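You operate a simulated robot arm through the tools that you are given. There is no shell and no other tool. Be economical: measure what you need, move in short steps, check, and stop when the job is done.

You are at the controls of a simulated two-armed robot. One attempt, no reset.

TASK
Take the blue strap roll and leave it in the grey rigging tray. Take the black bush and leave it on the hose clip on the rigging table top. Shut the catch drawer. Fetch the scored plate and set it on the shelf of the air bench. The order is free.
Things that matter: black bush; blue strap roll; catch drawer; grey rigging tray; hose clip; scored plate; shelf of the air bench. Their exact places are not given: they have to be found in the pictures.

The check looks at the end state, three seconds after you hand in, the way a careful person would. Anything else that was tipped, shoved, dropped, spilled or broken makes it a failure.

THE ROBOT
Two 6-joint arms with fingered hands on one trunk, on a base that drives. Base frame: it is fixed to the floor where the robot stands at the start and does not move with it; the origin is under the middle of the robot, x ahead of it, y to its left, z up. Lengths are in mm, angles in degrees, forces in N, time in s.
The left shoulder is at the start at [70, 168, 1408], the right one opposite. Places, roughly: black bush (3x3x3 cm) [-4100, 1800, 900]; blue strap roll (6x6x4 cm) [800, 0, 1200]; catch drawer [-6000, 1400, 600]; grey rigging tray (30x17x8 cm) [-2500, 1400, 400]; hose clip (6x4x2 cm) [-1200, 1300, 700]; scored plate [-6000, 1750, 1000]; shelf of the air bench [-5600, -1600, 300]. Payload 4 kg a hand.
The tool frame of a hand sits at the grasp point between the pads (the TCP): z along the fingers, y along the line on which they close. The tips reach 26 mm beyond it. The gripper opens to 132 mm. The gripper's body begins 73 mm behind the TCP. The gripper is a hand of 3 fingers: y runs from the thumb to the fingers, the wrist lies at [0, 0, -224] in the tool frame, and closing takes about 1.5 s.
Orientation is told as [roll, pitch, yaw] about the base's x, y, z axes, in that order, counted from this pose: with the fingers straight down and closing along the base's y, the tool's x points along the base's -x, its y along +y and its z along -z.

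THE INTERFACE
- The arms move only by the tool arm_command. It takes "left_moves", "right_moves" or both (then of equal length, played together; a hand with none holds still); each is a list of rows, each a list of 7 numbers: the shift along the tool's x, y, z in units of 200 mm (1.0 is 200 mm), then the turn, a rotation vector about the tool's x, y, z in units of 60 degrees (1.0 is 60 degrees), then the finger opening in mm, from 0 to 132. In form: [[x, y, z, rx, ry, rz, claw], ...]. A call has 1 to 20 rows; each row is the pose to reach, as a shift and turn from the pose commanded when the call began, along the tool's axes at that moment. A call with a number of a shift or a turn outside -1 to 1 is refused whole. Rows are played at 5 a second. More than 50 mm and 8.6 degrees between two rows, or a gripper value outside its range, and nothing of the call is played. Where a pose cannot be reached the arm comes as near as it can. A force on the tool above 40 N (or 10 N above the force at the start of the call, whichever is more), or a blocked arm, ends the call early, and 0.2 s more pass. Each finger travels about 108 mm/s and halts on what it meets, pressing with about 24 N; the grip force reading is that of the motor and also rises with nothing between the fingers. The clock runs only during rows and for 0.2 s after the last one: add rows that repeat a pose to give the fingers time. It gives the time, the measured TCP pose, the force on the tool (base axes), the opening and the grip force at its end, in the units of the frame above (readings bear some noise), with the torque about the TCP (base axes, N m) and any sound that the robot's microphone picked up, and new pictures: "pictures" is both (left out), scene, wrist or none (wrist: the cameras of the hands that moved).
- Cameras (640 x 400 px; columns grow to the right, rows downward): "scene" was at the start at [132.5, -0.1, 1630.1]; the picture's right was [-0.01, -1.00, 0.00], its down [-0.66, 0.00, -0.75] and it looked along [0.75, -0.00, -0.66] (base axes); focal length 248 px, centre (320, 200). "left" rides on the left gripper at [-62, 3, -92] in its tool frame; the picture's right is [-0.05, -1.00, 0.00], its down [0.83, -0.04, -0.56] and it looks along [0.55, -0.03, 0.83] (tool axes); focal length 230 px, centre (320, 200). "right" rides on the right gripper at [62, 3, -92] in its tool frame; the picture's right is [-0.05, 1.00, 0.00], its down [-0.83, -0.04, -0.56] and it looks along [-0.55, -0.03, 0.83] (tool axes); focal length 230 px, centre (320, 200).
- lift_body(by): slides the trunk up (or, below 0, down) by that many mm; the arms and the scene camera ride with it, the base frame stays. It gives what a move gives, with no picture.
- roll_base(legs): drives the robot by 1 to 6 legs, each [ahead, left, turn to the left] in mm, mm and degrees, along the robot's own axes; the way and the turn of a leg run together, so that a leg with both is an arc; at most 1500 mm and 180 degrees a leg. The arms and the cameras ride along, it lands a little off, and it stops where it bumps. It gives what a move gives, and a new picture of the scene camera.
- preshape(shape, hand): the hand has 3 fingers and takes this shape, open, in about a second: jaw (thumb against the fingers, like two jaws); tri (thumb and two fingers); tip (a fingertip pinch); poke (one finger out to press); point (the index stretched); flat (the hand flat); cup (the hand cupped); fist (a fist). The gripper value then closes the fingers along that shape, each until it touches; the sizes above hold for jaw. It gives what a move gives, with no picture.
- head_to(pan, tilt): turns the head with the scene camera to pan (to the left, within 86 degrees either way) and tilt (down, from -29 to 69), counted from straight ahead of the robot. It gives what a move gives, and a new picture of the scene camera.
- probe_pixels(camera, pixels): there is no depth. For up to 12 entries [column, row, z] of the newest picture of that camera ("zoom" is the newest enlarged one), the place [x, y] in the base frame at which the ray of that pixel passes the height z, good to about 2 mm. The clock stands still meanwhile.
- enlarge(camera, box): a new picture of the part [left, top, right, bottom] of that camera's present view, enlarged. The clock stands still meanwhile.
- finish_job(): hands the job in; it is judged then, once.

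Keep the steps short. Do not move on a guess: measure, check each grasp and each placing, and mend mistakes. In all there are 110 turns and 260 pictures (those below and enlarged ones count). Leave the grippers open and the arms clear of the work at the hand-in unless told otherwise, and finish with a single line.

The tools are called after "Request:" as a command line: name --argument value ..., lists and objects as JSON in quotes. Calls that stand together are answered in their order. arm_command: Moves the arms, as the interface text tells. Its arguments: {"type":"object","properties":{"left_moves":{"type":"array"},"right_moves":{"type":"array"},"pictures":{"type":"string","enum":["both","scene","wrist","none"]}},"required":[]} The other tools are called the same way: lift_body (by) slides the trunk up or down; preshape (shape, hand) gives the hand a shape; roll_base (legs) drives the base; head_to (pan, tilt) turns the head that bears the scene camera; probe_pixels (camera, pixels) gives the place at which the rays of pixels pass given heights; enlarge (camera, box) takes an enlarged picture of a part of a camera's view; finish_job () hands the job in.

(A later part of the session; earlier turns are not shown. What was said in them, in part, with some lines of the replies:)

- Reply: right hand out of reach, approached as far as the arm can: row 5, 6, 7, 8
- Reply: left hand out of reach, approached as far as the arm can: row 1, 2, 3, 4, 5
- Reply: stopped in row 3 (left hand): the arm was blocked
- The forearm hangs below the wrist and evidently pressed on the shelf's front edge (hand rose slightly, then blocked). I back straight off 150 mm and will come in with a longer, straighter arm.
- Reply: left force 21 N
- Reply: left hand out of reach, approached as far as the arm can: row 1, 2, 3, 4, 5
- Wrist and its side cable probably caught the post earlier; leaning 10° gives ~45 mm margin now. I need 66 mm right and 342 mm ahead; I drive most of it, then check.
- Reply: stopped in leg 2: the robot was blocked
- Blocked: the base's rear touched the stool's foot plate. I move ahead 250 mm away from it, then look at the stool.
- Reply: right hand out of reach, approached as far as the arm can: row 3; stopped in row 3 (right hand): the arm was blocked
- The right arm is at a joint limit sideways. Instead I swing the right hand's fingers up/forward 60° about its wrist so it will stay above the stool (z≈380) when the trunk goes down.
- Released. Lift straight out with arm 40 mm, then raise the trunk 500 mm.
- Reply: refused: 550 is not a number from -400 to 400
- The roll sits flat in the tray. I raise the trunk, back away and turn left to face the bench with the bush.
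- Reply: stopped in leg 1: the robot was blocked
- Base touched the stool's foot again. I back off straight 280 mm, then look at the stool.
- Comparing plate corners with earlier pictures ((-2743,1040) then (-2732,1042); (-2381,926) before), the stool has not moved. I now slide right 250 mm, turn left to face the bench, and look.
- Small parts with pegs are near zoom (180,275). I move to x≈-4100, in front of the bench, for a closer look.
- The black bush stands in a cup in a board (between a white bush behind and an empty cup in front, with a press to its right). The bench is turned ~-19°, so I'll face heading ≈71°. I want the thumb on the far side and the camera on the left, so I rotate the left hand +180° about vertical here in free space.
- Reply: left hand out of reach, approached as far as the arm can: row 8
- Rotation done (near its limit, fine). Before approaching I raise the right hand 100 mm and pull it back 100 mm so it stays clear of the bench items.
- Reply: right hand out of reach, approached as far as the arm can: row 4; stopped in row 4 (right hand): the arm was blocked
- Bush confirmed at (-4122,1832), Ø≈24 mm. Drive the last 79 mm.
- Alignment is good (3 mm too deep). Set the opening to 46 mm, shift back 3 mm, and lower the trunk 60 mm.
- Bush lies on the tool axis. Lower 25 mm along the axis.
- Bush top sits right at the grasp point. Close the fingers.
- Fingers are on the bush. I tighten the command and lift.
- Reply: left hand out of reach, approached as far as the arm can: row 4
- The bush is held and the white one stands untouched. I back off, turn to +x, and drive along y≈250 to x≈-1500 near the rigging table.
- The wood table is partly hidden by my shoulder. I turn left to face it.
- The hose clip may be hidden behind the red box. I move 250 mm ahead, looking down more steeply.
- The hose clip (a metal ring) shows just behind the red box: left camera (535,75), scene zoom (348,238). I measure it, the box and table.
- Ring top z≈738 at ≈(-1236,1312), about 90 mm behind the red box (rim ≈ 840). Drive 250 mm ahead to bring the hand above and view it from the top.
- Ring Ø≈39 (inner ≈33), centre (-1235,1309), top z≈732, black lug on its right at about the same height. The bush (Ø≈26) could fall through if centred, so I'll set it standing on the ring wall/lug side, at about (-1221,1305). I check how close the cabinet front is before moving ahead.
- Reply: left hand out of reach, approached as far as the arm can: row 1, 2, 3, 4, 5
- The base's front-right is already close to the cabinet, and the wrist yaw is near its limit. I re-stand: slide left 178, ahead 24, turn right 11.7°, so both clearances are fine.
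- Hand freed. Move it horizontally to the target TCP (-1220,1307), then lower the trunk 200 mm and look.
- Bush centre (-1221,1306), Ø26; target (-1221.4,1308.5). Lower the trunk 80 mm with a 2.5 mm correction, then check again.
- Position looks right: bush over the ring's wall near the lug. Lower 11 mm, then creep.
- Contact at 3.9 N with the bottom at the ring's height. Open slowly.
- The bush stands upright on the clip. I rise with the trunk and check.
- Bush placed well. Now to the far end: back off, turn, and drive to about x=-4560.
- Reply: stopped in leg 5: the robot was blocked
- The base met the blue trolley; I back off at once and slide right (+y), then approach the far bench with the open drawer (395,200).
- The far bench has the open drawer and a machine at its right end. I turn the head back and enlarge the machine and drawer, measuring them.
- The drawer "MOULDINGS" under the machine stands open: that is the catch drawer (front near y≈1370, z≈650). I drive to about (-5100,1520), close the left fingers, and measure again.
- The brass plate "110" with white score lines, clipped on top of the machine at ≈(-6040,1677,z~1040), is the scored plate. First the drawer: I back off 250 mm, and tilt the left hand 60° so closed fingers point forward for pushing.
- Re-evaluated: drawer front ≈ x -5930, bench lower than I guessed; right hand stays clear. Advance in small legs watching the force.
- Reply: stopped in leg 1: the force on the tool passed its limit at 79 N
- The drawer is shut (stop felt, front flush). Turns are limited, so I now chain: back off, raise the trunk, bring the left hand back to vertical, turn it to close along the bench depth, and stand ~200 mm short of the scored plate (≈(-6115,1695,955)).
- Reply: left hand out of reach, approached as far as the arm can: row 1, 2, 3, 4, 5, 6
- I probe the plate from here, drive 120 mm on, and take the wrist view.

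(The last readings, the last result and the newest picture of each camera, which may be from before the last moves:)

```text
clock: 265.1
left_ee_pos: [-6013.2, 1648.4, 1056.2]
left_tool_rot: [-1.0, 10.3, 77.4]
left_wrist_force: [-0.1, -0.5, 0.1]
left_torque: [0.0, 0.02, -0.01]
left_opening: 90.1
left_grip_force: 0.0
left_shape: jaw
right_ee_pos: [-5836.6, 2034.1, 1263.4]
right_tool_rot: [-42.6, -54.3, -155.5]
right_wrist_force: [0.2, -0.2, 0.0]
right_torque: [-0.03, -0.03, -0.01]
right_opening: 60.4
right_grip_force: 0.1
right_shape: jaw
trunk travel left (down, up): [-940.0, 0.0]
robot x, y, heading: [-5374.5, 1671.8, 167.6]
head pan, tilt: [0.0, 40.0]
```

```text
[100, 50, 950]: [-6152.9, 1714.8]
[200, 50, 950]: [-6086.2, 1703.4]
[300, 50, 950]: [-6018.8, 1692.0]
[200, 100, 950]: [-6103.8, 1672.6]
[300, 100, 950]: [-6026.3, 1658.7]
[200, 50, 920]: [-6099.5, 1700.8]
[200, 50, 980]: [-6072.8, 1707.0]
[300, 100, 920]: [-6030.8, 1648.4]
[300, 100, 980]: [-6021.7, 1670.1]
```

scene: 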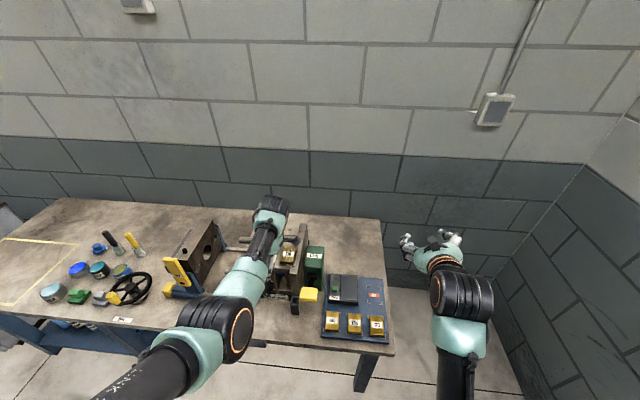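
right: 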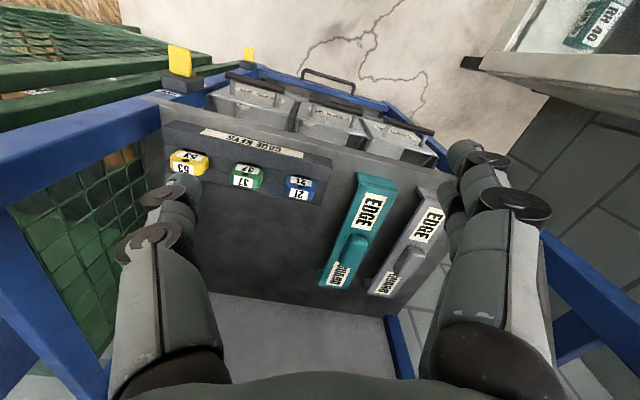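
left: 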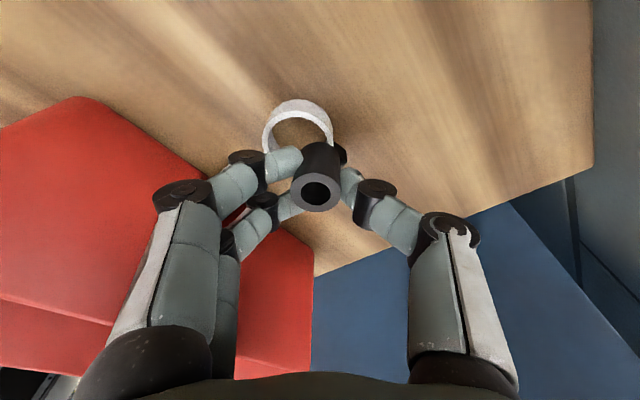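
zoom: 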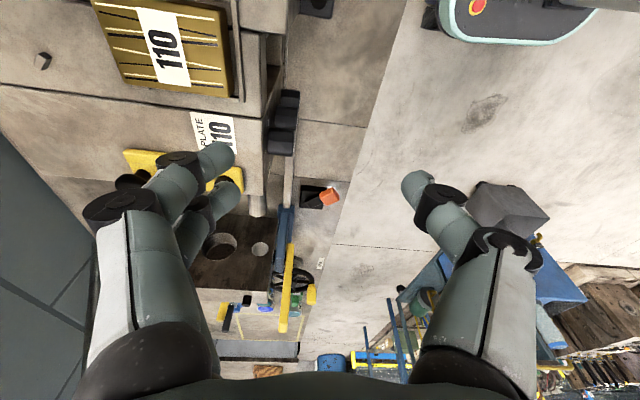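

Plate top centre ≈(-6100,1708,968), about 85 mm deep × 60 wide. I open to 118 mm, drive 98 ahead / 44 right, lower 35 mm and look.

Request:
arm_command --left_moves '[[0, 0, 0, 0, 0, 0, 105], [0, 0, 0, 0, 0, 0, 118], [0, 0, 0, 0, 0, 0, 118]]' --pictures "none"

Request:
roll_base --legs '[[98, -44, 0]]'

Request:
lift_body --by -30

Request:
enlarge --camera "left" --box '[0, 0, 640, 400]'

Request:
probe_pixels --camera "zoom" --pixels '[[320, 150, 968], [220, 150, 968], [420, 150, 968], [320, 100, 968], [320, 200, 968]]'

Request:
enlarge --camera "scene" --box '[220, 180, 360, 320]'

```text
clock: 265.9
left_ee_pos: [-6015.9, 1649.8, 1052.7]
left_tool_rot: [-1.4, 10.3, 77.3]
left_wrist_force: [-0.5, 0.0, -0.3]
left_torque: [0.0, -0.02, 0.0]
left_opening: 118.0
left_grip_force: 0.1
left_shape: jaw
right_ee_pos: [-5841.8, 2035.4, 1261.0]
right_tool_rot: [-42.3, -54.1, -155.7]
right_wrist_force: [0.1, -0.6, -0.1]
right_torque: [0.01, -0.02, 0.03]
right_opening: 60.0
right_grip_force: 0.0
right_shape: jaw
trunk travel left (down, up): [-940.0, 0.0]
robot x, y, heading: [-5377.2, 1674.9, 168.0]
head pan, tilt: [0.0, 40.0]
```

```text
clock: 267.1
left_ee_pos: [-6098.0, 1710.2, 1056.0]
left_tool_rot: [-1.1, 10.2, 77.3]
left_wrist_force: [0.1, -0.6, 1.2]
left_torque: [0.01, -0.02, -0.03]
left_opening: 117.8
left_grip_force: 0.0
left_shape: jaw
right_ee_pos: [-5921.0, 2094.8, 1264.4]
right_tool_rot: [-42.7, -54.1, -155.4]
right_wrist_force: [-0.4, 0.0, 0.4]
right_torque: [-0.01, 0.01, -0.03]
right_opening: 60.2
right_grip_force: 0.1
right_shape: jaw
trunk travel left (down, up): [-940.0, 0.0]
robot x, y, heading: [-5462.6, 1733.8, 167.7]
head pan, tilt: [0.0, 40.0]
```

scene: 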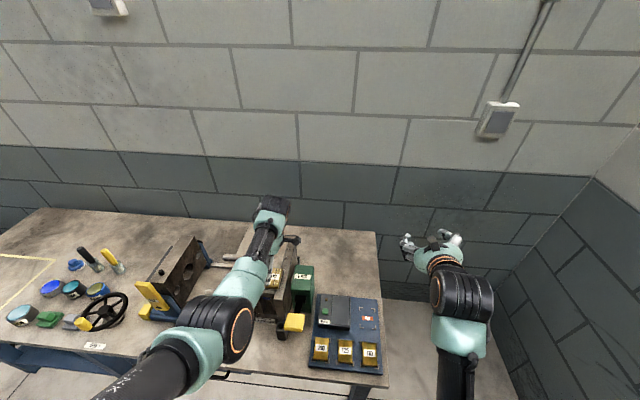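

```text
clock: 267.9
left_ee_pos: [-6101.3, 1712.6, 1022.1]
left_tool_rot: [-1.4, 10.3, 77.4]
left_wrist_force: [-0.3, 0.6, 0.2]
left_torque: [0.0, -0.02, -0.02]
left_opening: 117.6
left_grip_force: 0.1
left_shape: jaw
right_ee_pos: [-5925.5, 2098.0, 1230.2]
right_tool_rot: [-42.3, -54.0, -155.9]
right_wrist_force: [0.1, 0.4, 0.1]
right_torque: [0.02, -0.02, 0.04]
right_opening: 60.1
right_grip_force: 0.0
right_shape: jaw
trunk travel left (down, up): [-910.0, 30.0]
robot x, y, heading: [-5464.1, 1731.2, 167.5]
head pan, tilt: [0.0, 40.0]
```

```text
1.00 times, centred on (320, 200) of left (not enlarged: the box is as wide or as high as the picture)
```

zoom: 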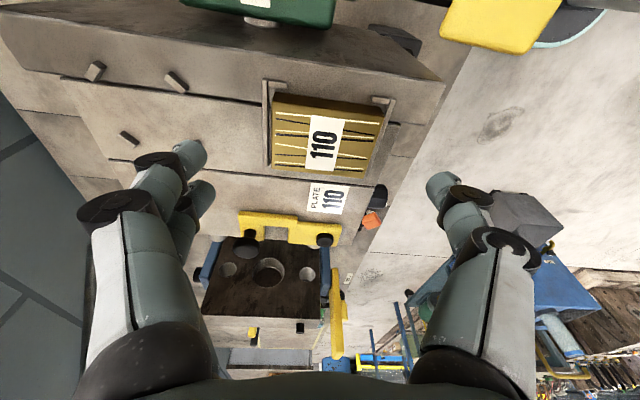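

```text
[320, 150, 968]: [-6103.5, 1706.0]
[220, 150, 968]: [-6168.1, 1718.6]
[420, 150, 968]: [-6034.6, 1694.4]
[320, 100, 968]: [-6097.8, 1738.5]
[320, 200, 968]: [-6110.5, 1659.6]
```

```text
2.86 times, centred on (290, 250) of scene
```

zoom: 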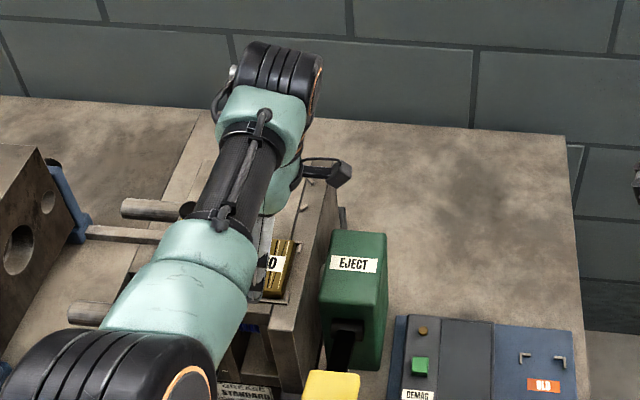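

The plate (~72 deep × 46 wide, centre ≈(-6098,1713)) has low bars on its near and far sides, but its left and right sides are free. I rotate the hand +90° to close sideways, opening 84, then lower 28 mm and check.

Request:
arm_command --left_moves '[[0, 0, 0, 0.0223, 0, -0.123, 105], [0, 0, 0, 0.0447, 0, -0.246, 95], [0, 0, 0, 0.067, 0, -0.369, 84], [0, 0, 0, 0.0893, 0, -0.492, 84], [0, 0, 0, 0.1117, 0, -0.615, 84], [0, 0, 0, 0.134, 0, -0.738, 84]]' --pictures "none"

Request:
arm_command --left_moves '[[0, 0, 0, 0.0223, 0, -0.123, 84], [0, 0, 0, 0.0447, 0, -0.246, 84], [0, 0, 0, 0.067, 0, -0.369, 84], [0, 0, 0, 0.0893, 0, -0.492, 84], [0, 0, 0, 0.1117, 0, -0.615, 84], [0, 0, 0, 0.134, 0, -0.738, 84]]' --pictures "none"

Request:
enlarge --camera "left" --box '[0, 0, 640, 400]'

Request:
probe_pixels --camera "zoom" --pixels '[[320, 150, 968], [220, 150, 968], [420, 150, 968], [320, 100, 968], [320, 200, 968]]'

Request:
arm_command --left_moves '[[-0.009, 0, 0.049, 0, 0, 0, 84], [-0.0175, 0, 0.098, 0, 0, 0, 84], [-0.025, 0, 0.138, 0, 0, 0, 84], [-0.025, 0, 0.138, 0, 0, 0, 84]]' --pictures "wrist"

```text
clock: 269.3
left_ee_pos: [-6100.0, 1711.7, 1023.4]
left_tool_rot: [-0.8, 11.2, 122.5]
left_wrist_force: [0.2, 0.0, 0.1]
left_torque: [0.01, -0.02, 0.03]
left_opening: 84.6
left_grip_force: 0.0
left_shape: jaw
right_ee_pos: [-5925.4, 2097.1, 1230.9]
right_tool_rot: [-42.3, -54.0, -155.7]
right_wrist_force: [0.8, -0.6, -0.1]
right_torque: [0.01, 0.0, 0.02]
right_opening: 60.3
right_grip_force: 0.0
right_shape: jaw
trunk travel left (down, up): [-910.0, 30.0]
robot x, y, heading: [-5461.0, 1735.3, 167.7]
head pan, tilt: [0.0, 40.0]
```

```text
clock: 270.7
left_ee_pos: [-6100.8, 1711.3, 1024.1]
left_tool_rot: [0.1, 11.5, 167.7]
left_wrist_force: [-0.2, -0.6, 0.2]
left_torque: [0.0, -0.01, -0.02]
left_opening: 84.4
left_grip_force: 0.1
left_shape: jaw
right_ee_pos: [-5926.6, 2096.6, 1231.5]
right_tool_rot: [-42.5, -54.0, -155.8]
right_wrist_force: [0.0, 0.4, -0.2]
right_torque: [-0.01, 0.04, -0.03]
right_opening: 60.4
right_grip_force: 0.0
right_shape: jaw
trunk travel left (down, up): [-910.0, 30.0]
robot x, y, heading: [-5461.2, 1735.0, 167.8]
head pan, tilt: [0.0, 40.0]
```

```text
1.00 times, centred on (320, 200) of left (not enlarged: the box is as wide or as high as the picture)
```

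zoom: 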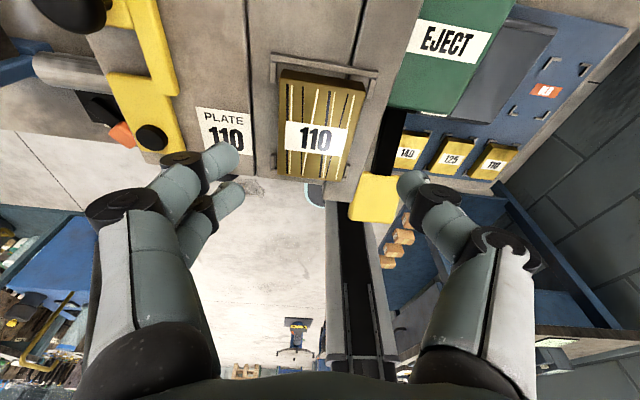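

```text
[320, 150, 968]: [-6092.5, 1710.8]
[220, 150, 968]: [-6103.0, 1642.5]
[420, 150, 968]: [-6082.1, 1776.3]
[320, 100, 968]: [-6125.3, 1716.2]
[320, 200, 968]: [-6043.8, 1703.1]
```

```text
clock: 271.7
left_ee_pos: [-6091.8, 1708.0, 1006.1]
left_tool_rot: [-0.1, 11.6, 167.5]
left_wrist_force: [0.6, -0.8, -0.1]
left_torque: [0.02, 0.02, 0.01]
left_opening: 84.4
left_grip_force: 0.1
left_shape: jaw
left hand out of reach, approached as far as the arm can: row 1, 2, 3, 4
right_ee_pos: [-5927.4, 2097.6, 1231.1]
right_tool_rot: [-42.4, -54.1, -155.6]
right_wrist_force: [0.1, 0.3, 0.1]
right_torque: [-0.01, -0.01, 0.01]
right_opening: 60.0
right_grip_force: 0.0
right_shape: jaw
trunk travel left (down, up): [-910.0, 30.0]
robot x, y, heading: [-5459.7, 1736.8, 167.8]
head pan, tilt: [0.0, 40.0]
```

left: 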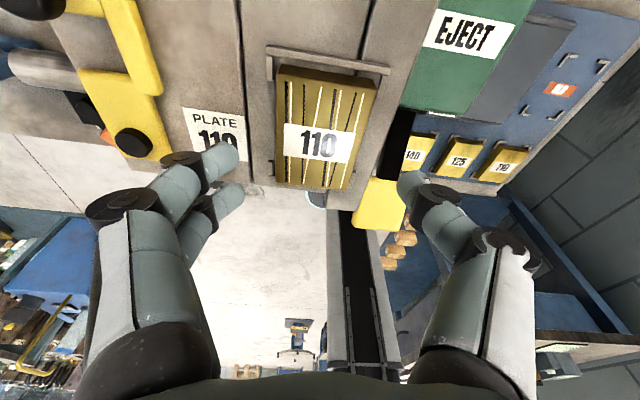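

The arm is at full stretch; plate centre ≈(-6108,1713), I must come 21 mm closer and ~24 mm lower with base and trunk, then close, lift and check.

Request:
roll_base --legs '[[21, -1, 0]]'

Request:
lift_body --by -24

Request:
enlarge --camera "left" --box '[0, 0, 640, 400]'

Request:
arm_command --left_moves '[[0, 0, 0, 0, 0, 0, 70], [0, 0, 0, 0, 0, 0, 55], [0, 0, 0, 0, 0, 0, 40], [0, 0, 0, 0, 0, 0, 25], [0, 0, 0, 0, 0, 0, 15], [0, 0, 0, 0, 0, 0, 15], [0, 0, 0, 0, 0, 0, 15], [0, 0, 0, 0, 0, 0, 15]]' --pictures "wrist"

Request:
lift_body --by 52

Request:
enlarge --camera "left" --box '[0, 0, 640, 400]'

```text
clock: 272.4
left_ee_pos: [-6108.9, 1712.9, 1009.4]
left_tool_rot: [0.0, 11.2, 167.5]
left_wrist_force: [-0.3, 0.6, 0.8]
left_torque: [-0.02, 0.02, -0.02]
left_opening: 84.5
left_grip_force: 0.0
left_shape: jaw
right_ee_pos: [-5938.8, 2101.6, 1234.7]
right_tool_rot: [-42.7, -54.3, -155.4]
right_wrist_force: [0.1, -0.5, -0.3]
right_torque: [0.01, -0.01, 0.04]
right_opening: 60.3
right_grip_force: 0.2
right_shape: jaw
trunk travel left (down, up): [-910.0, 30.0]
robot x, y, heading: [-5481.3, 1739.0, 168.0]
head pan, tilt: [0.0, 40.0]
```

scene: 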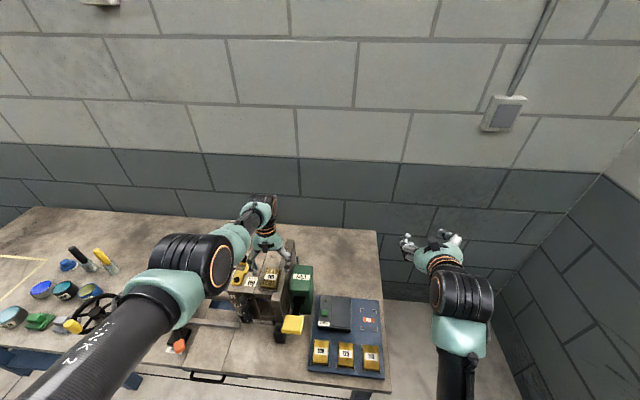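

```text
clock: 273.1
left_ee_pos: [-6112.5, 1712.5, 983.0]
left_tool_rot: [0.0, 11.6, 167.5]
left_wrist_force: [0.8, -0.8, 0.7]
left_torque: [-0.03, 0.0, -0.04]
left_opening: 84.4
left_grip_force: 0.0
left_shape: jaw
right_ee_pos: [-5943.2, 2102.7, 1208.2]
right_tool_rot: [-42.5, -54.2, -155.6]
right_wrist_force: [0.1, 0.4, 0.2]
right_torque: [0.01, -0.02, 0.03]
right_opening: 60.4
right_grip_force: 0.1
right_shape: jaw
trunk travel left (down, up): [-886.0, 54.0]
robot x, y, heading: [-5479.4, 1736.8, 167.9]
head pan, tilt: [0.0, 40.0]
```

```text
1.00 times, centred on (320, 200) of left (not enlarged: the box is as wide or as high as the picture)
```

zoom: 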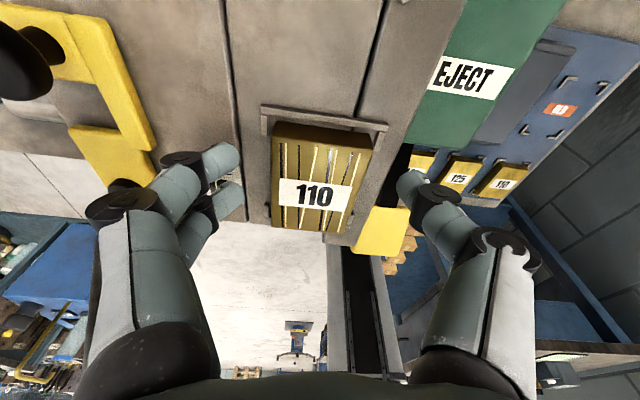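

```text
clock: 274.9
left_ee_pos: [-6113.5, 1713.4, 982.7]
left_tool_rot: [0.0, 11.6, 167.5]
left_wrist_force: [0.2, -1.8, -0.4]
left_torque: [-0.07, 0.01, -0.04]
left_opening: 44.0
left_grip_force: 23.9
left_shape: jaw
right_ee_pos: [-5945.5, 2103.2, 1207.6]
right_tool_rot: [-42.4, -54.0, -155.7]
right_wrist_force: [-0.1, 0.6, -0.4]
right_torque: [0.01, 0.0, -0.04]
right_opening: 60.0
right_grip_force: 0.0
right_shape: jaw
trunk travel left (down, up): [-886.0, 54.0]
robot x, y, heading: [-5484.9, 1741.0, 167.7]
head pan, tilt: [0.0, 40.0]
```

left: 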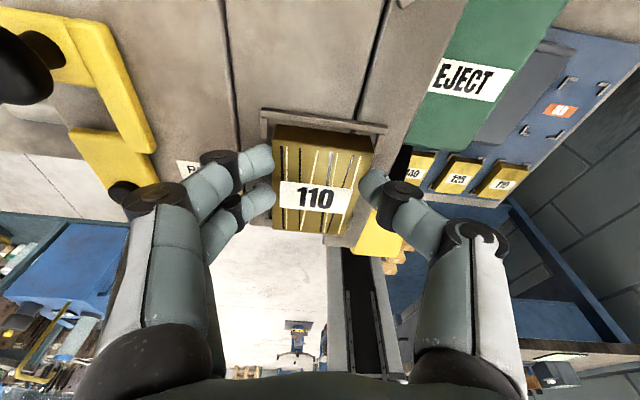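

```text
clock: 275.9
left_ee_pos: [-6114.1, 1714.6, 1033.5]
left_tool_rot: [0.0, 11.6, 167.5]
left_wrist_force: [0.2, 0.5, -5.4]
left_torque: [-0.02, 0.03, 0.01]
left_opening: 42.2
left_grip_force: 23.7
left_shape: jaw
right_ee_pos: [-5946.9, 2103.8, 1259.0]
right_tool_rot: [-42.2, -53.9, -155.7]
right_wrist_force: [0.0, -0.8, -1.2]
right_torque: [0.0, 0.0, 0.0]
right_opening: 60.6
right_grip_force: 0.0
right_shape: jaw
trunk travel left (down, up): [-938.0, 2.0]
robot x, y, heading: [-5478.9, 1743.3, 167.7]
head pan, tilt: [0.0, 40.0]
```

```text
1.00 times, centred on (320, 200) of left (not enlarged: the box is as wide or as high as the picture)
```

zoom: 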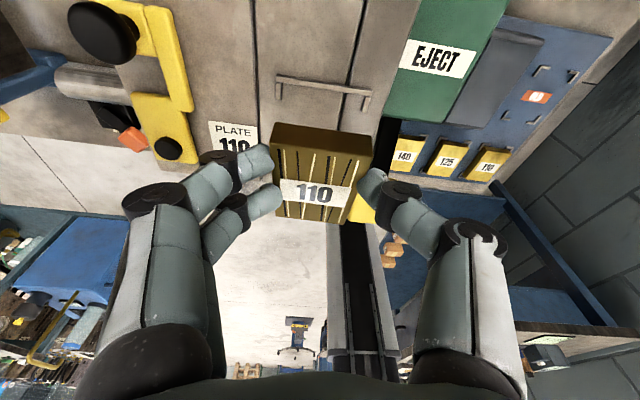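

The scored plate is held (≈5 N weight, 42 mm). I back away, drive round the trolley to about (-4000,-170), and look for the air bench (≈(-5600,-1600)).

Request:
roll_base --legs '[[-350, 0, 0], [0, 500, 0], [0, 0, 12.3], [-1250, 0, 0], [0, 1350, 0]]'

Request:
head_to --pan 40 --tilt 30

Request:
enlarge --camera "scene" --box '[200, 60, 520, 260]'

Request:
probe_pixels --camera "zoom" --pixels '[[100, 150, 300], [200, 150, 300], [300, 150, 300], [400, 150, 300], [500, 150, 300], [300, 200, 300], [400, 200, 300], [200, 200, 300], [300, 250, 300], [300, 300, 0], [400, 250, 300], [200, 250, 300]]'

Request:
head_to --pan 10 --tilt 30

```text
clock: 293.8
left_ee_pos: [-4595.6, -327.7, 1034.2]
left_tool_rot: [0.0, 11.6, 179.7]
left_wrist_force: [0.0, 0.2, -4.7]
left_torque: [0.02, 0.08, 0.02]
left_opening: 42.3
left_grip_force: 23.9
left_shape: jaw
right_ee_pos: [-4513.9, 86.7, 1258.7]
right_tool_rot: [-42.3, -54.0, -143.6]
right_wrist_force: [-0.2, 0.2, 0.0]
right_torque: [-0.01, -0.01, -0.02]
right_opening: 60.1
right_grip_force: 0.0
right_shape: jaw
trunk travel left (down, up): [-938.0, 2.0]
robot x, y, heading: [-3982.6, -172.1, 179.6]
head pan, tilt: [0.0, 40.0]
```

scene: 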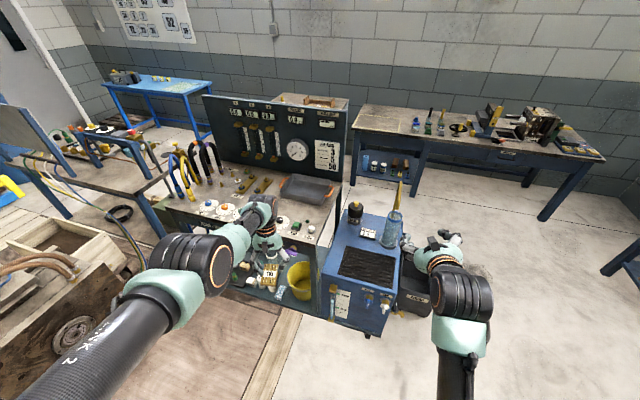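

```text
clock: 294.9
left_ee_pos: [-4594.9, -328.6, 1033.7]
left_tool_rot: [0.0, 11.6, 179.6]
left_wrist_force: [-0.7, -1.2, -4.2]
left_torque: [-0.01, 0.06, 0.0]
left_opening: 42.1
left_grip_force: 23.5
left_shape: jaw
right_ee_pos: [-4513.8, 88.2, 1259.5]
right_tool_rot: [-42.3, -54.0, -143.7]
right_wrist_force: [0.2, 0.1, 0.0]
right_torque: [-0.03, 0.0, 0.0]
right_opening: 60.1
right_grip_force: 0.0
right_shape: jaw
trunk travel left (down, up): [-938.0, 2.0]
robot x, y, heading: [-3981.9, -170.7, 179.9]
head pan, tilt: [40.0, 30.0]
```

scene: 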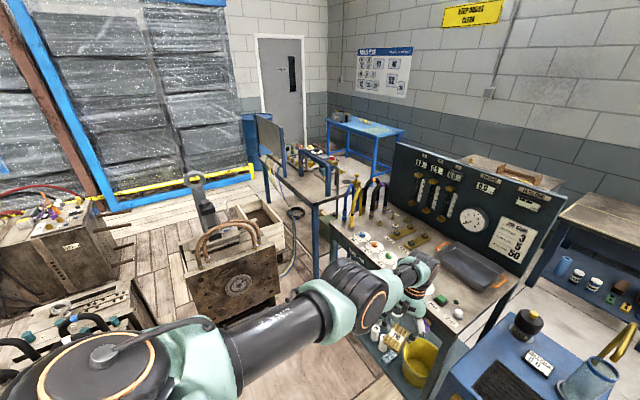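

```text
2.00 times, centred on (360, 160) of scene
```

zoom: 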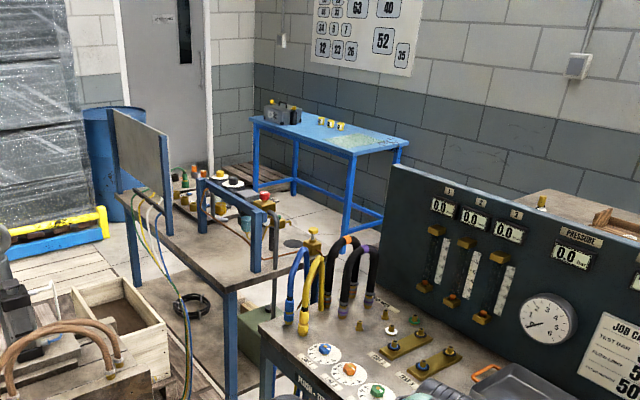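

```text
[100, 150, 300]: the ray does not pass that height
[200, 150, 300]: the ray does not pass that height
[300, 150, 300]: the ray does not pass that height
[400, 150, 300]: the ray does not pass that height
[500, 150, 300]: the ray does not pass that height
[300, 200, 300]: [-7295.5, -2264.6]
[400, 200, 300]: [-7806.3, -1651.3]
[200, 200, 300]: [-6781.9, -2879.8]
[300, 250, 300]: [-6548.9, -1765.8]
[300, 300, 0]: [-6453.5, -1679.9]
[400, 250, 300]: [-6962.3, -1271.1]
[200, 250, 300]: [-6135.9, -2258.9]
```

```text
clock: 295.8
left_ee_pos: [-4595.4, -329.2, 1033.9]
left_tool_rot: [0.0, 11.7, 179.6]
left_wrist_force: [0.9, 0.6, -4.5]
left_torque: [0.02, 0.08, 0.01]
left_opening: 42.3
left_grip_force: 23.8
left_shape: jaw
right_ee_pos: [-4513.6, 86.5, 1259.2]
right_tool_rot: [-42.3, -54.0, -143.5]
right_wrist_force: [-0.5, 0.5, 0.7]
right_torque: [-0.04, 0.01, 0.03]
right_opening: 60.5
right_grip_force: 0.2
right_shape: jaw
trunk travel left (down, up): [-938.0, 2.0]
robot x, y, heading: [-3980.7, -168.1, 180.0]
head pan, tilt: [10.0, 30.0]
```

scene: 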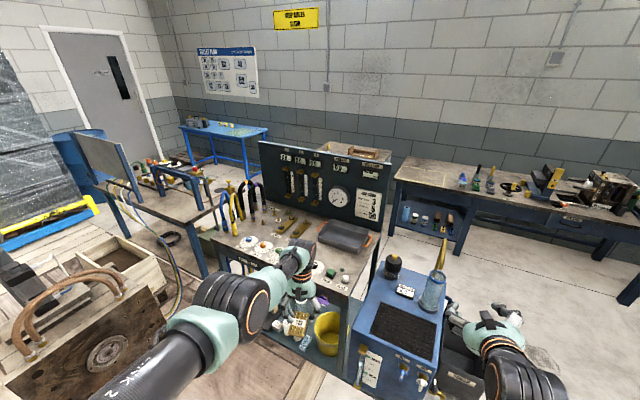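

The blue-legged bench with hoses at ≈(-5600,-1690) is the air bench; its back panel faces the deck, so its open front faces the concrete corridor. I drive round through the corridor and face its front.

Request:
roll_base --legs '[[0, -1050, 0], [1500, 0, 0], [0, 0, 90], [1025, -540, 0], [1025, -540, 0], [0, 0, 69]]'

Request:
head_to --pan 0 --tilt 45

Request:
probe_pixels --camera "scene" --pixels '[[320, 150, 300], [320, 200, 300], [320, 250, 300], [220, 200, 300], [420, 200, 300], [320, 150, 800], [320, 200, 800], [320, 250, 800], [220, 200, 800], [420, 200, 800], [220, 250, 300], [420, 250, 300]]'

Request:
enlarge --camera "scene" --box '[160, 100, 480, 300]'

```text
clock: 326.2
left_ee_pos: [-5905.1, -1248.2, 1034.9]
left_tool_rot: [0.0, 11.5, -19.5]
left_wrist_force: [0.7, -0.1, -4.1]
left_torque: [-0.02, -0.05, 0.02]
left_opening: 42.0
left_grip_force: 24.0
left_shape: jaw
right_ee_pos: [-6120.7, -1613.2, 1258.8]
right_tool_rot: [-42.3, -54.0, 17.1]
right_wrist_force: [0.0, -0.1, -0.1]
right_torque: [-0.05, -0.01, 0.01]
right_opening: 60.4
right_grip_force: 0.1
right_shape: jaw
trunk travel left (down, up): [-938.0, 2.0]
robot x, y, heading: [-6538.1, -1194.2, -19.4]
head pan, tilt: [10.0, 30.0]
```

scene: 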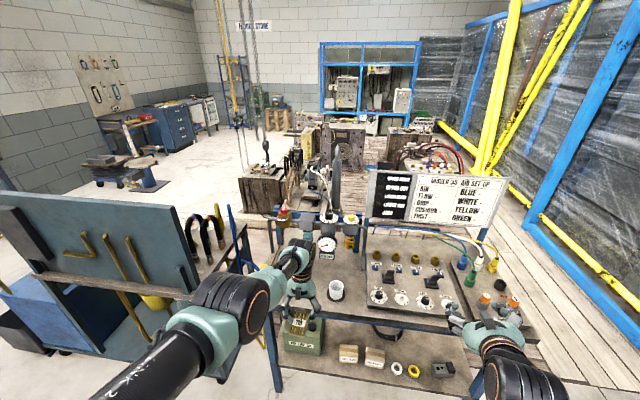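

```text
clock: 327.0
left_ee_pos: [-5906.0, -1248.1, 1035.5]
left_tool_rot: [0.0, 11.6, -19.5]
left_wrist_force: [0.6, -0.2, -4.6]
left_torque: [-0.04, -0.05, 0.01]
left_opening: 41.7
left_grip_force: 24.1
left_shape: jaw
right_ee_pos: [-6120.1, -1615.0, 1259.1]
right_tool_rot: [-42.4, -54.0, 17.1]
right_wrist_force: [-0.7, 0.4, 0.3]
right_torque: [0.0, 0.01, 0.01]
right_opening: 60.2
right_grip_force: 0.1
right_shape: jaw
trunk travel left (down, up): [-938.0, 2.0]
robot x, y, heading: [-6538.7, -1196.2, -19.2]
head pan, tilt: [0.0, 45.0]
```

scene: 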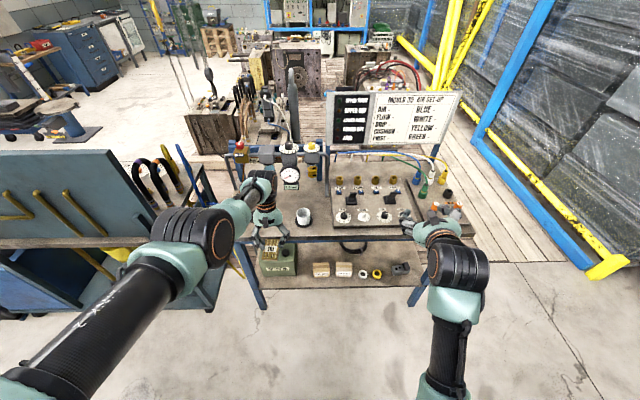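

```text
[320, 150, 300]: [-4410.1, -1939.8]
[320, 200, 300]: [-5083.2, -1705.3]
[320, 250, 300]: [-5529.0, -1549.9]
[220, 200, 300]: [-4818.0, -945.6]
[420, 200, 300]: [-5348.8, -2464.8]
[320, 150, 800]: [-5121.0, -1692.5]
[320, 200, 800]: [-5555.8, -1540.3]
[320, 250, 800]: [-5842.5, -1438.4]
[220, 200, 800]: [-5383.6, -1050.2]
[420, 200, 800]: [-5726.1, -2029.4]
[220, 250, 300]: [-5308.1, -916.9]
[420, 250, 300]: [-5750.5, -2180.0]
```

```text
2.00 times, centred on (320, 200) of scene
```

zoom: 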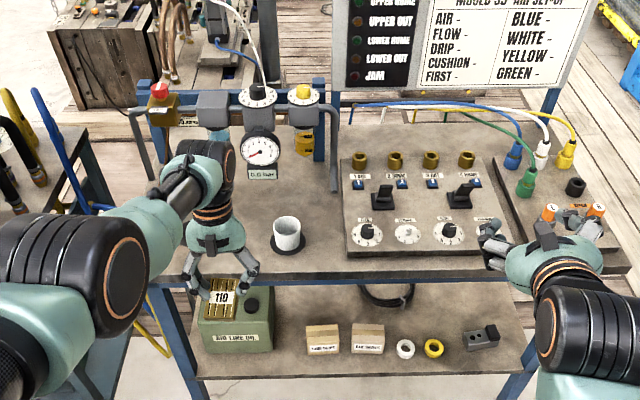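

The air bench's lower shelf (z≈300) is in view; there is a ~109 mm free gap between the green can (right edge zoom 273) and the first wooden block (left edge 306). I probe it, lower the trunk 635 mm in free space in front of the bench, and take fresh views.

Request:
probe_pixels --camera "zoom" --pixels '[[273, 352, 300], [308, 354, 300], [290, 376, 300], [290, 350, 300], [205, 379, 300], [520, 372, 300], [290, 330, 300], [290, 275, 780]]'

Request:
lift_body --by -400

Request:
lift_body --by -230

Request:
head_to --pan 10 --tilt 40

Request:
enlarge --camera "scene" --box '[240, 80, 480, 230]'

Request:
probe_pixels --camera "zoom" --pixels '[[200, 200, 300], [300, 200, 300], [400, 200, 300], [200, 250, 300], [300, 250, 300], [400, 250, 300], [200, 300, 300], [300, 300, 300], [300, 100, 750]]'

Request:
enlarge --camera "left" --box '[0, 0, 640, 400]'

```text
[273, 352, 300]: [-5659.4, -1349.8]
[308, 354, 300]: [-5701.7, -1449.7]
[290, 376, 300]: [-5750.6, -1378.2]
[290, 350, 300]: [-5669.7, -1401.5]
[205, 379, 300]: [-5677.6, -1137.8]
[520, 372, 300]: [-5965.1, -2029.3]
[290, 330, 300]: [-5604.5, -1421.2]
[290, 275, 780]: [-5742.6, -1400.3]
```

```text
clock: 330.8
left_ee_pos: [-5906.5, -1247.0, 633.3]
left_tool_rot: [0.1, 11.5, -19.5]
left_wrist_force: [0.0, 0.3, -4.6]
left_torque: [-0.05, -0.08, 0.03]
left_opening: 42.0
left_grip_force: 23.9
left_shape: jaw
right_ee_pos: [-6120.2, -1611.7, 857.7]
right_tool_rot: [-42.4, -54.0, 17.2]
right_wrist_force: [0.8, 0.0, 0.0]
right_torque: [0.01, -0.04, -0.02]
right_opening: 60.6
right_grip_force: 0.1
right_shape: jaw
trunk travel left (down, up): [-538.0, 402.0]
robot x, y, heading: [-6534.1, -1195.0, -19.4]
head pan, tilt: [0.0, 45.0]
```

```text
clock: 333.2
left_ee_pos: [-5907.0, -1246.8, 403.2]
left_tool_rot: [0.0, 11.7, -19.5]
left_wrist_force: [0.2, -0.3, -3.5]
left_torque: [-0.08, -0.07, -0.01]
left_opening: 41.9
left_grip_force: 24.6
left_shape: jaw
right_ee_pos: [-6119.8, -1613.6, 628.8]
right_tool_rot: [-42.3, -54.1, 17.3]
right_wrist_force: [0.2, 0.4, -0.7]
right_torque: [0.0, 0.01, 0.03]
right_opening: 60.2
right_grip_force: 0.0
right_shape: jaw
trunk travel left (down, up): [-308.0, 632.0]
robot x, y, heading: [-6539.4, -1198.7, -19.6]
head pan, tilt: [0.0, 45.0]
```

```text
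clock: 333.9
left_ee_pos: [-5905.9, -1247.6, 403.6]
left_tool_rot: [0.0, 11.5, -19.5]
left_wrist_force: [0.0, -0.5, -4.2]
left_torque: [0.02, -0.01, 0.0]
left_opening: 41.9
left_grip_force: 23.8
left_shape: jaw
right_ee_pos: [-6119.8, -1613.3, 629.4]
right_tool_rot: [-42.3, -54.0, 17.2]
right_wrist_force: [-0.2, -0.3, -0.2]
right_torque: [-0.01, 0.02, -0.02]
right_opening: 60.4
right_grip_force: 0.1
right_shape: jaw
trunk travel left (down, up): [-308.0, 632.0]
robot x, y, heading: [-6535.3, -1198.7, -19.4]
head pan, tilt: [10.0, 40.0]
```

scene: 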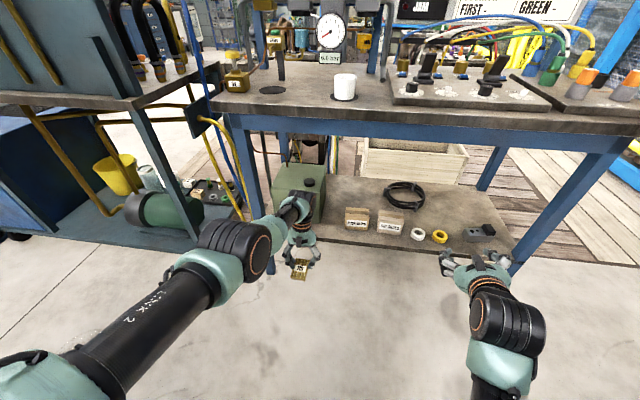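

```text
2.67 times, centred on (360, 155) of scene
```

zoom: 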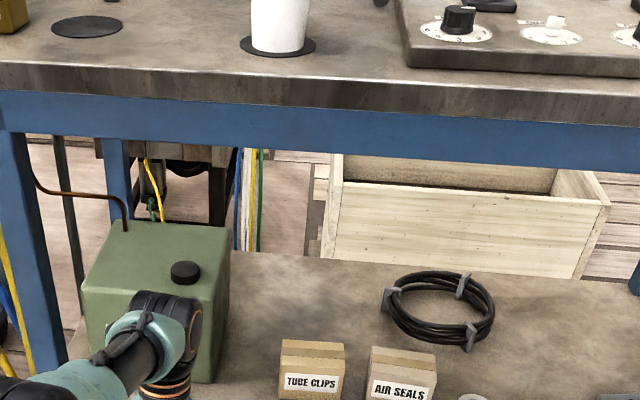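

```text
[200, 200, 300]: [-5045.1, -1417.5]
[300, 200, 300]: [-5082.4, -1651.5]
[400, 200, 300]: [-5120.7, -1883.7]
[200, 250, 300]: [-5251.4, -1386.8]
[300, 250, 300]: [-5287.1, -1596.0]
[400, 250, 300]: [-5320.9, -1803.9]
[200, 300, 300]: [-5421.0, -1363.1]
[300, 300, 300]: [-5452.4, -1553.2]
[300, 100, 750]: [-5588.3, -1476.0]
```

```text
1.00 times, centred on (320, 200) of left (not enlarged: the box is as wide or as high as the picture)
5 turns are left
```

zoom: 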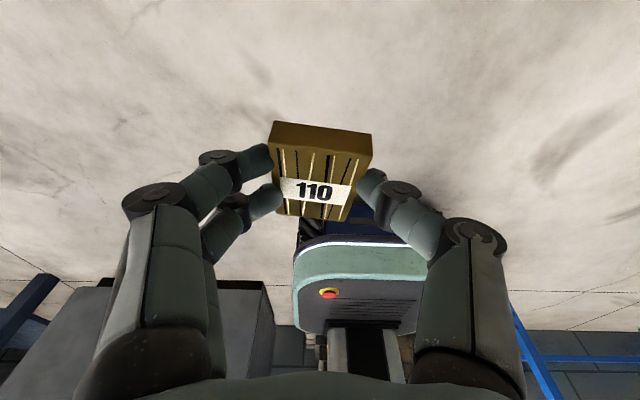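

Shelf z=300 is confirmed by two views. To stay clear of the tall can I'll set the plate at (-5716,-1406), 42 mm inside the shelf edge and 15 mm right of the gap's middle (bench apron bottom ≈746, wrist top ≈680: fits). Drive 86 right, 231 ahead, lower 35 mm and look.

Request:
roll_base --legs '[[0, -86, 0], [231, 0, 0]]'

Request:
lift_body --by -35

Request:
enlarge --camera "left" --box '[0, 0, 640, 400]'

Request:
probe_pixels --camera "zoom" --pixels '[[320, 100, 300], [320, 150, 300], [320, 200, 300], [320, 250, 300], [220, 150, 300], [420, 150, 300], [220, 250, 300], [420, 250, 300]]'

Request:
enlarge --camera "scene" --box '[200, 120, 440, 300]'

```text
clock: 336.4
left_ee_pos: [-5721.3, -1402.1, 403.3]
left_tool_rot: [-0.1, 11.7, -19.4]
left_wrist_force: [0.2, 0.0, -4.5]
left_torque: [0.01, -0.03, 0.0]
left_opening: 41.8
left_grip_force: 24.1
left_shape: jaw
right_ee_pos: [-5931.9, -1768.5, 628.7]
right_tool_rot: [-42.3, -53.9, 17.5]
right_wrist_force: [0.5, 0.7, -0.4]
right_torque: [0.03, -0.05, 0.0]
right_opening: 60.2
right_grip_force: 0.0
right_shape: jaw
trunk travel left (down, up): [-308.0, 632.0]
robot x, y, heading: [-6352.3, -1349.5, -19.0]
head pan, tilt: [10.0, 40.0]
```

scene: 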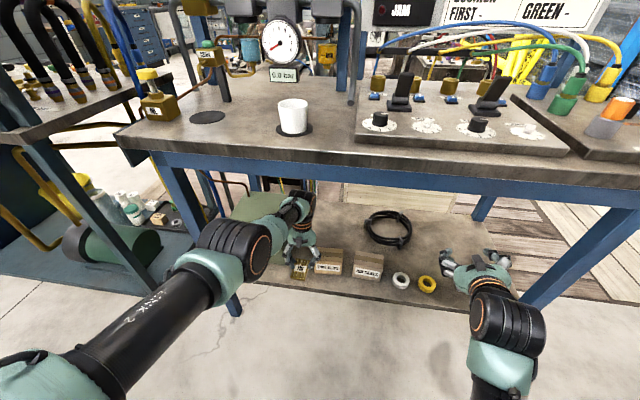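

```text
clock: 337.1
left_ee_pos: [-5719.6, -1401.6, 369.0]
left_tool_rot: [0.0, 11.7, -19.4]
left_wrist_force: [-0.6, 0.2, -2.7]
left_torque: [0.04, -0.03, -0.06]
left_opening: 42.0
left_grip_force: 23.9
left_shape: jaw
right_ee_pos: [-5932.4, -1767.8, 595.3]
right_tool_rot: [-42.4, -54.0, 17.5]
right_wrist_force: [0.3, 0.5, 0.2]
right_torque: [-0.03, 0.0, 0.0]
right_opening: 60.2
right_grip_force: 0.1
right_shape: jaw
trunk travel left (down, up): [-273.0, 667.0]
robot x, y, heading: [-6352.2, -1353.9, -18.9]
head pan, tilt: [10.0, 40.0]
```

```text
1.00 times, centred on (320, 200) of left (not enlarged: the box is as wide or as high as the picture)
```

zoom: 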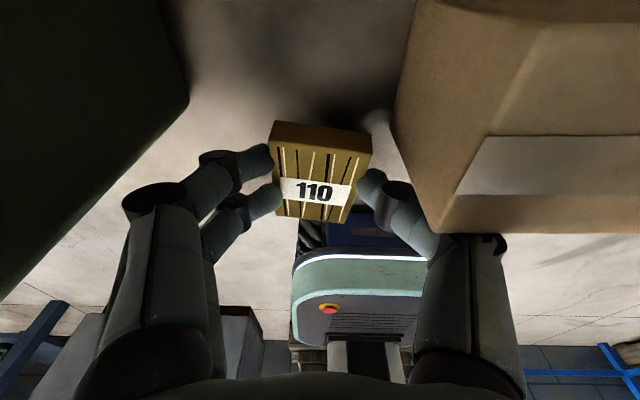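

```text
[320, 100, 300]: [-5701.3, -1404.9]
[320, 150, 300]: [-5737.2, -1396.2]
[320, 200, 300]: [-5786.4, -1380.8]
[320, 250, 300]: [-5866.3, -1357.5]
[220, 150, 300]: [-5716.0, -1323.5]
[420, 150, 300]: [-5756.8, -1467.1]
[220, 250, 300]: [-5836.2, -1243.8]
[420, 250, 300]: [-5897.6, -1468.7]
```

```text
2.22 times, centred on (320, 210) of scene
4 turns are left
```

zoom: 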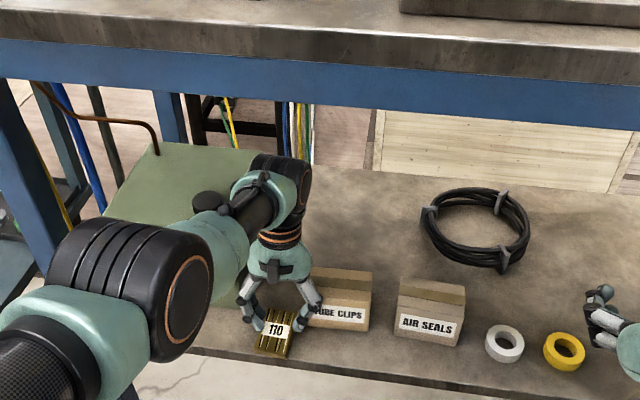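

The plate hovers in front of the gap, ~37 mm inside the edge. I go 12 mm further in, lower 22 mm, and measure the shelf edge against the plate.

Request:
roll_base --legs '[[13, 1, 0]]'

Request:
lift_body --by -22

Request:
enlarge --camera "scene" --box '[250, 220, 370, 310]'

Request:
probe_pixels --camera "zoom" --pixels '[[100, 200, 300], [300, 200, 300], [500, 200, 300], [100, 300, 300], [300, 300, 300], [500, 300, 300], [300, 250, 300], [300, 350, 300], [300, 200, 330], [300, 300, 330]]'

Request:
enlarge --camera "left" --box '[0, 0, 640, 400]'

```text
clock: 337.9
left_ee_pos: [-5707.7, -1405.7, 369.4]
left_tool_rot: [0.0, 11.5, -19.4]
left_wrist_force: [0.4, 0.1, -1.9]
left_torque: [0.09, 0.02, -0.04]
left_opening: 41.7
left_grip_force: 24.1
left_shape: jaw
right_ee_pos: [-5919.9, -1772.9, 593.7]
right_tool_rot: [-42.3, -54.0, 17.4]
right_wrist_force: [0.1, 0.5, -0.4]
right_torque: [-0.01, 0.01, 0.01]
right_opening: 60.1
right_grip_force: 0.0
right_shape: jaw
trunk travel left (down, up): [-273.0, 667.0]
robot x, y, heading: [-6339.3, -1358.6, -19.3]
head pan, tilt: [10.0, 40.0]
```

scene: 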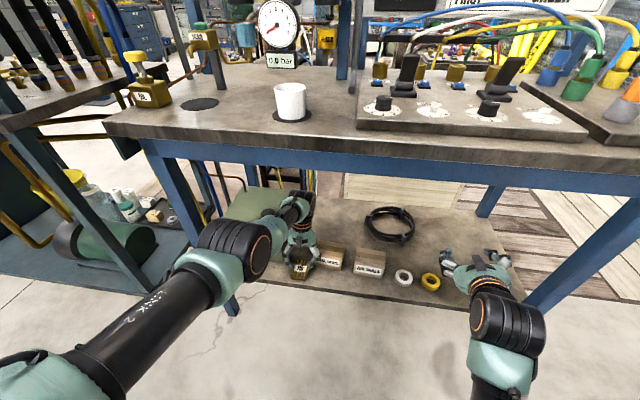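

```text
clock: 338.5
left_ee_pos: [-5703.5, -1405.0, 358.9]
left_tool_rot: [0.3, 11.1, -19.3]
left_wrist_force: [-6.3, 2.7, 25.9]
left_torque: [0.91, 0.27, 0.15]
left_opening: 44.6
left_grip_force: 23.9
left_shape: jaw
right_ee_pos: [-5921.4, -1771.2, 575.1]
right_tool_rot: [-42.4, -54.2, 17.3]
right_wrist_force: [-0.4, 0.3, -0.9]
right_torque: [0.02, 0.0, 0.01]
right_opening: 60.3
right_grip_force: 0.0
right_shape: jaw
trunk travel left (down, up): [-253.0, 687.0]
robot x, y, heading: [-6338.2, -1356.4, -18.9]
head pan, tilt: [10.0, 40.0]
stopped: the force on the tool passed its limit at 46 N (the readings are from after the stop); the commanded pose is now the measured one
```

```text
4.44 times, centred on (310, 265) of scene
```

zoom: 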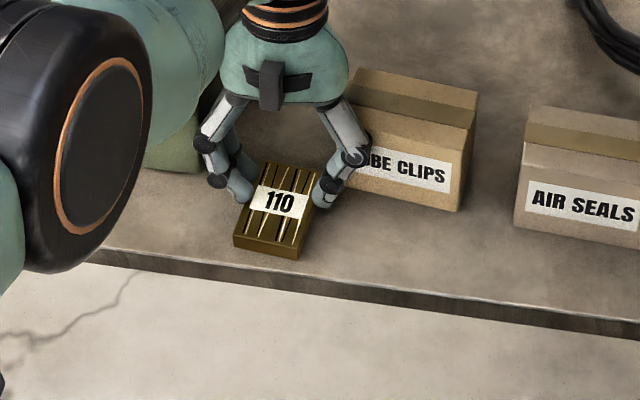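

```text
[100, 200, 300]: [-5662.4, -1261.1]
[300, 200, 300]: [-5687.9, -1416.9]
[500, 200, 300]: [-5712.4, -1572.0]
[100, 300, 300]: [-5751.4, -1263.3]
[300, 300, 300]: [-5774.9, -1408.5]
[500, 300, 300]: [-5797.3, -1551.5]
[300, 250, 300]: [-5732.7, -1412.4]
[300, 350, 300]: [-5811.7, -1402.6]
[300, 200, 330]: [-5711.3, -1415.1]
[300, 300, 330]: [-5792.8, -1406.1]
```

```text
1.00 times, centred on (320, 200) of left (not enlarged: the box is as wide or as high as the picture)
3 turns are left
```

zoom: 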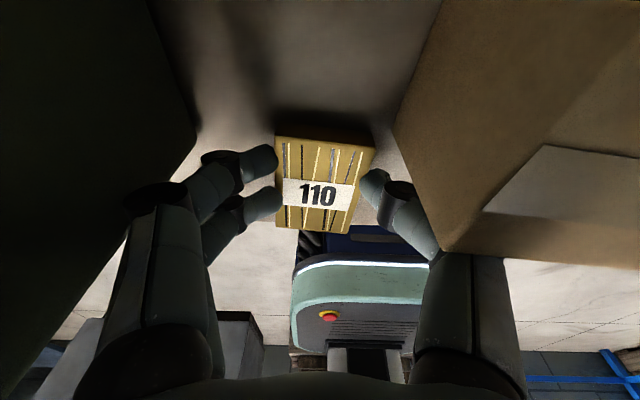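

The plate is down on the shelf (contact force, front edge ~20 mm inside the shelf edge). I ease up 2 mm, open just enough, rise straight up, back out, open wide, and look.

Request:
arm_command --left_moves '[[0.002, 0, -0.01, 0, 0, 0, 40], [0.002, 0, -0.01, 0, 0, 0, 44], [0.002, 0, -0.01, 0, 0, 0, 48], [0.002, 0, -0.01, 0, 0, 0, 52], [0.002, 0, -0.01, 0, 0, 0, 56], [0.002, 0, -0.01, 0, 0, 0, 56], [0.002, 0, -0.01, 0, 0, 0, 56]]' --pictures "none"

Request:
lift_body --by 48

Request:
roll_base --legs '[[-205, 0, 0]]'

Request:
lift_body --by 200

Request:
arm_command --left_moves '[[0, 0, 0, 0, 0, 0, 80], [0, 0, 0, 0, 0, 0, 110], [0, 0, 0, 0, 0, 0, 110]]' --right_moves '[[0, 0, 0, 0, 0, 0, 80], [0, 0, 0, 0, 0, 0, 110], [0, 0, 0, 0, 0, 0, 110]]' --pictures "scene"

Request:
enlarge --camera "scene" --box '[240, 160, 460, 300]'

```text
clock: 340.1
left_ee_pos: [-5704.7, -1406.0, 359.6]
left_tool_rot: [0.1, 11.0, -19.3]
left_wrist_force: [0.2, 1.2, 24.4]
left_torque: [0.68, 0.11, -0.04]
left_opening: 54.1
left_grip_force: 0.0
left_shape: jaw
right_ee_pos: [-5921.3, -1770.8, 573.7]
right_tool_rot: [-42.5, -54.2, 17.4]
right_wrist_force: [0.1, 0.2, -0.5]
right_torque: [-0.03, 0.04, -0.01]
right_opening: 60.0
right_grip_force: 0.1
right_shape: jaw
trunk travel left (down, up): [-253.0, 687.0]
robot x, y, heading: [-6341.3, -1353.8, -19.3]
head pan, tilt: [10.0, 40.0]
```

```text
clock: 341.0
left_ee_pos: [-5704.4, -1406.3, 403.6]
left_tool_rot: [0.1, 11.4, -19.3]
left_wrist_force: [-0.9, -0.7, -0.8]
left_torque: [-0.02, -0.01, -0.03]
left_opening: 55.7
left_grip_force: 0.0
left_shape: jaw
right_ee_pos: [-5920.1, -1771.4, 620.5]
right_tool_rot: [-42.2, -54.1, 17.4]
right_wrist_force: [-0.4, -1.1, -0.3]
right_torque: [0.0, -0.01, 0.01]
right_opening: 60.0
right_grip_force: 0.0
right_shape: jaw
trunk travel left (down, up): [-301.0, 639.0]
robot x, y, heading: [-6335.8, -1355.7, -18.9]
head pan, tilt: [10.0, 40.0]
```

```text
clock: 342.6
left_ee_pos: [-5898.8, -1340.7, 404.7]
left_tool_rot: [0.2, 11.2, -19.6]
left_wrist_force: [0.2, 0.4, 0.7]
left_torque: [0.01, -0.04, -0.02]
left_opening: 55.4
left_grip_force: 0.0
left_shape: jaw
right_ee_pos: [-6115.7, -1705.8, 621.7]
right_tool_rot: [-42.4, -54.0, 17.1]
right_wrist_force: [0.8, 0.0, 0.2]
right_torque: [0.0, -0.02, 0.02]
right_opening: 60.5
right_grip_force: 0.2
right_shape: jaw
trunk travel left (down, up): [-301.0, 639.0]
robot x, y, heading: [-6530.3, -1285.2, -19.5]
head pan, tilt: [10.0, 40.0]
```

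scene: 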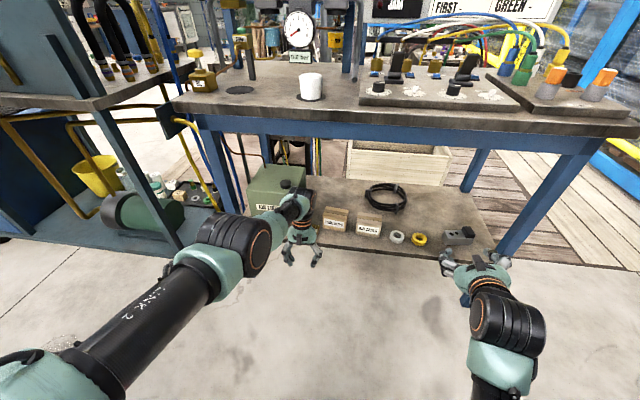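

```text
clock: 344.8
left_ee_pos: [-5898.2, -1341.8, 604.2]
left_tool_rot: [0.2, 11.4, -19.7]
left_wrist_force: [-0.2, 0.2, 0.2]
left_torque: [-0.02, 0.02, -0.02]
left_opening: 55.4
left_grip_force: 0.1
left_shape: jaw
right_ee_pos: [-6116.6, -1704.7, 821.4]
right_tool_rot: [-42.3, -54.0, 17.1]
right_wrist_force: [0.3, -0.3, 0.2]
right_torque: [0.0, -0.01, 0.01]
right_opening: 60.0
right_grip_force: 0.2
right_shape: jaw
trunk travel left (down, up): [-501.0, 439.0]
robot x, y, heading: [-6528.8, -1285.7, -19.5]
head pan, tilt: [10.0, 40.0]
```

```text
clock: 345.6
left_ee_pos: [-5898.6, -1342.0, 604.3]
left_tool_rot: [0.1, 11.5, -19.6]
left_wrist_force: [-0.3, 0.4, -0.3]
left_torque: [0.02, 0.0, -0.03]
left_opening: 110.1
left_grip_force: 0.0
left_shape: jaw
right_ee_pos: [-6115.5, -1705.6, 820.6]
right_tool_rot: [-42.3, -54.0, 17.0]
right_wrist_force: [-0.2, 0.0, 0.0]
right_torque: [0.01, 0.0, 0.0]
right_opening: 109.7
right_grip_force: 0.0
right_shape: jaw
trunk travel left (down, up): [-501.0, 439.0]
robot x, y, heading: [-6530.1, -1288.2, -19.3]
head pan, tilt: [10.0, 40.0]
```

scene: 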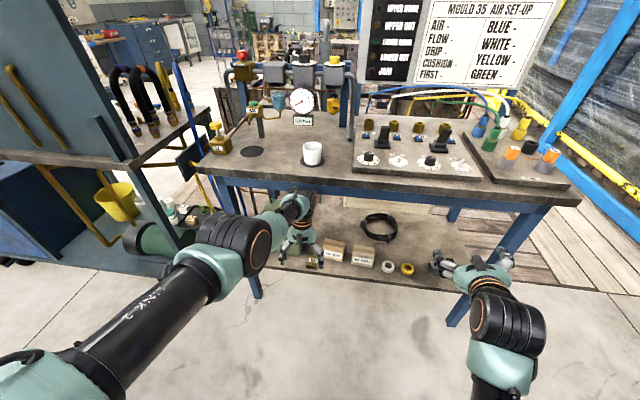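

```text
2.86 times, centred on (350, 230) of scene
2 turns are left
```

zoom: 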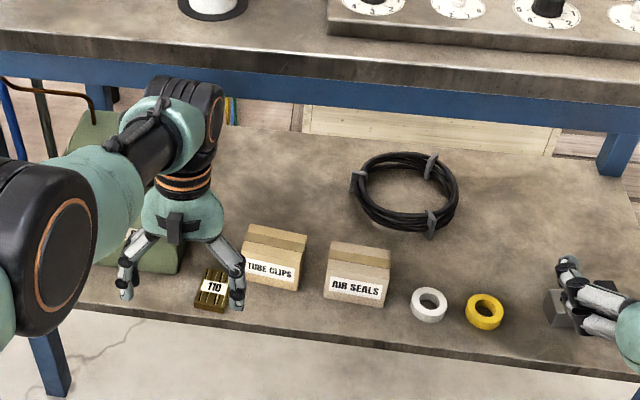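

The plate lies flat on the air bench's shelf, both hands are open and clear; the roll, bush and drawer were checked earlier. I hand in.

Request:
finish_job

```text
The job is handed in.
```

I handed the job in with all four parts done: the blue strap roll is in the grey tray, the black bush stands on the hose clip, the catch drawer is shut and the scored plate is on the air bench's shelf. On the way the base touched the stool twice and the blue trolley once; measurements show the stool did not move, but I did not check the trolley.
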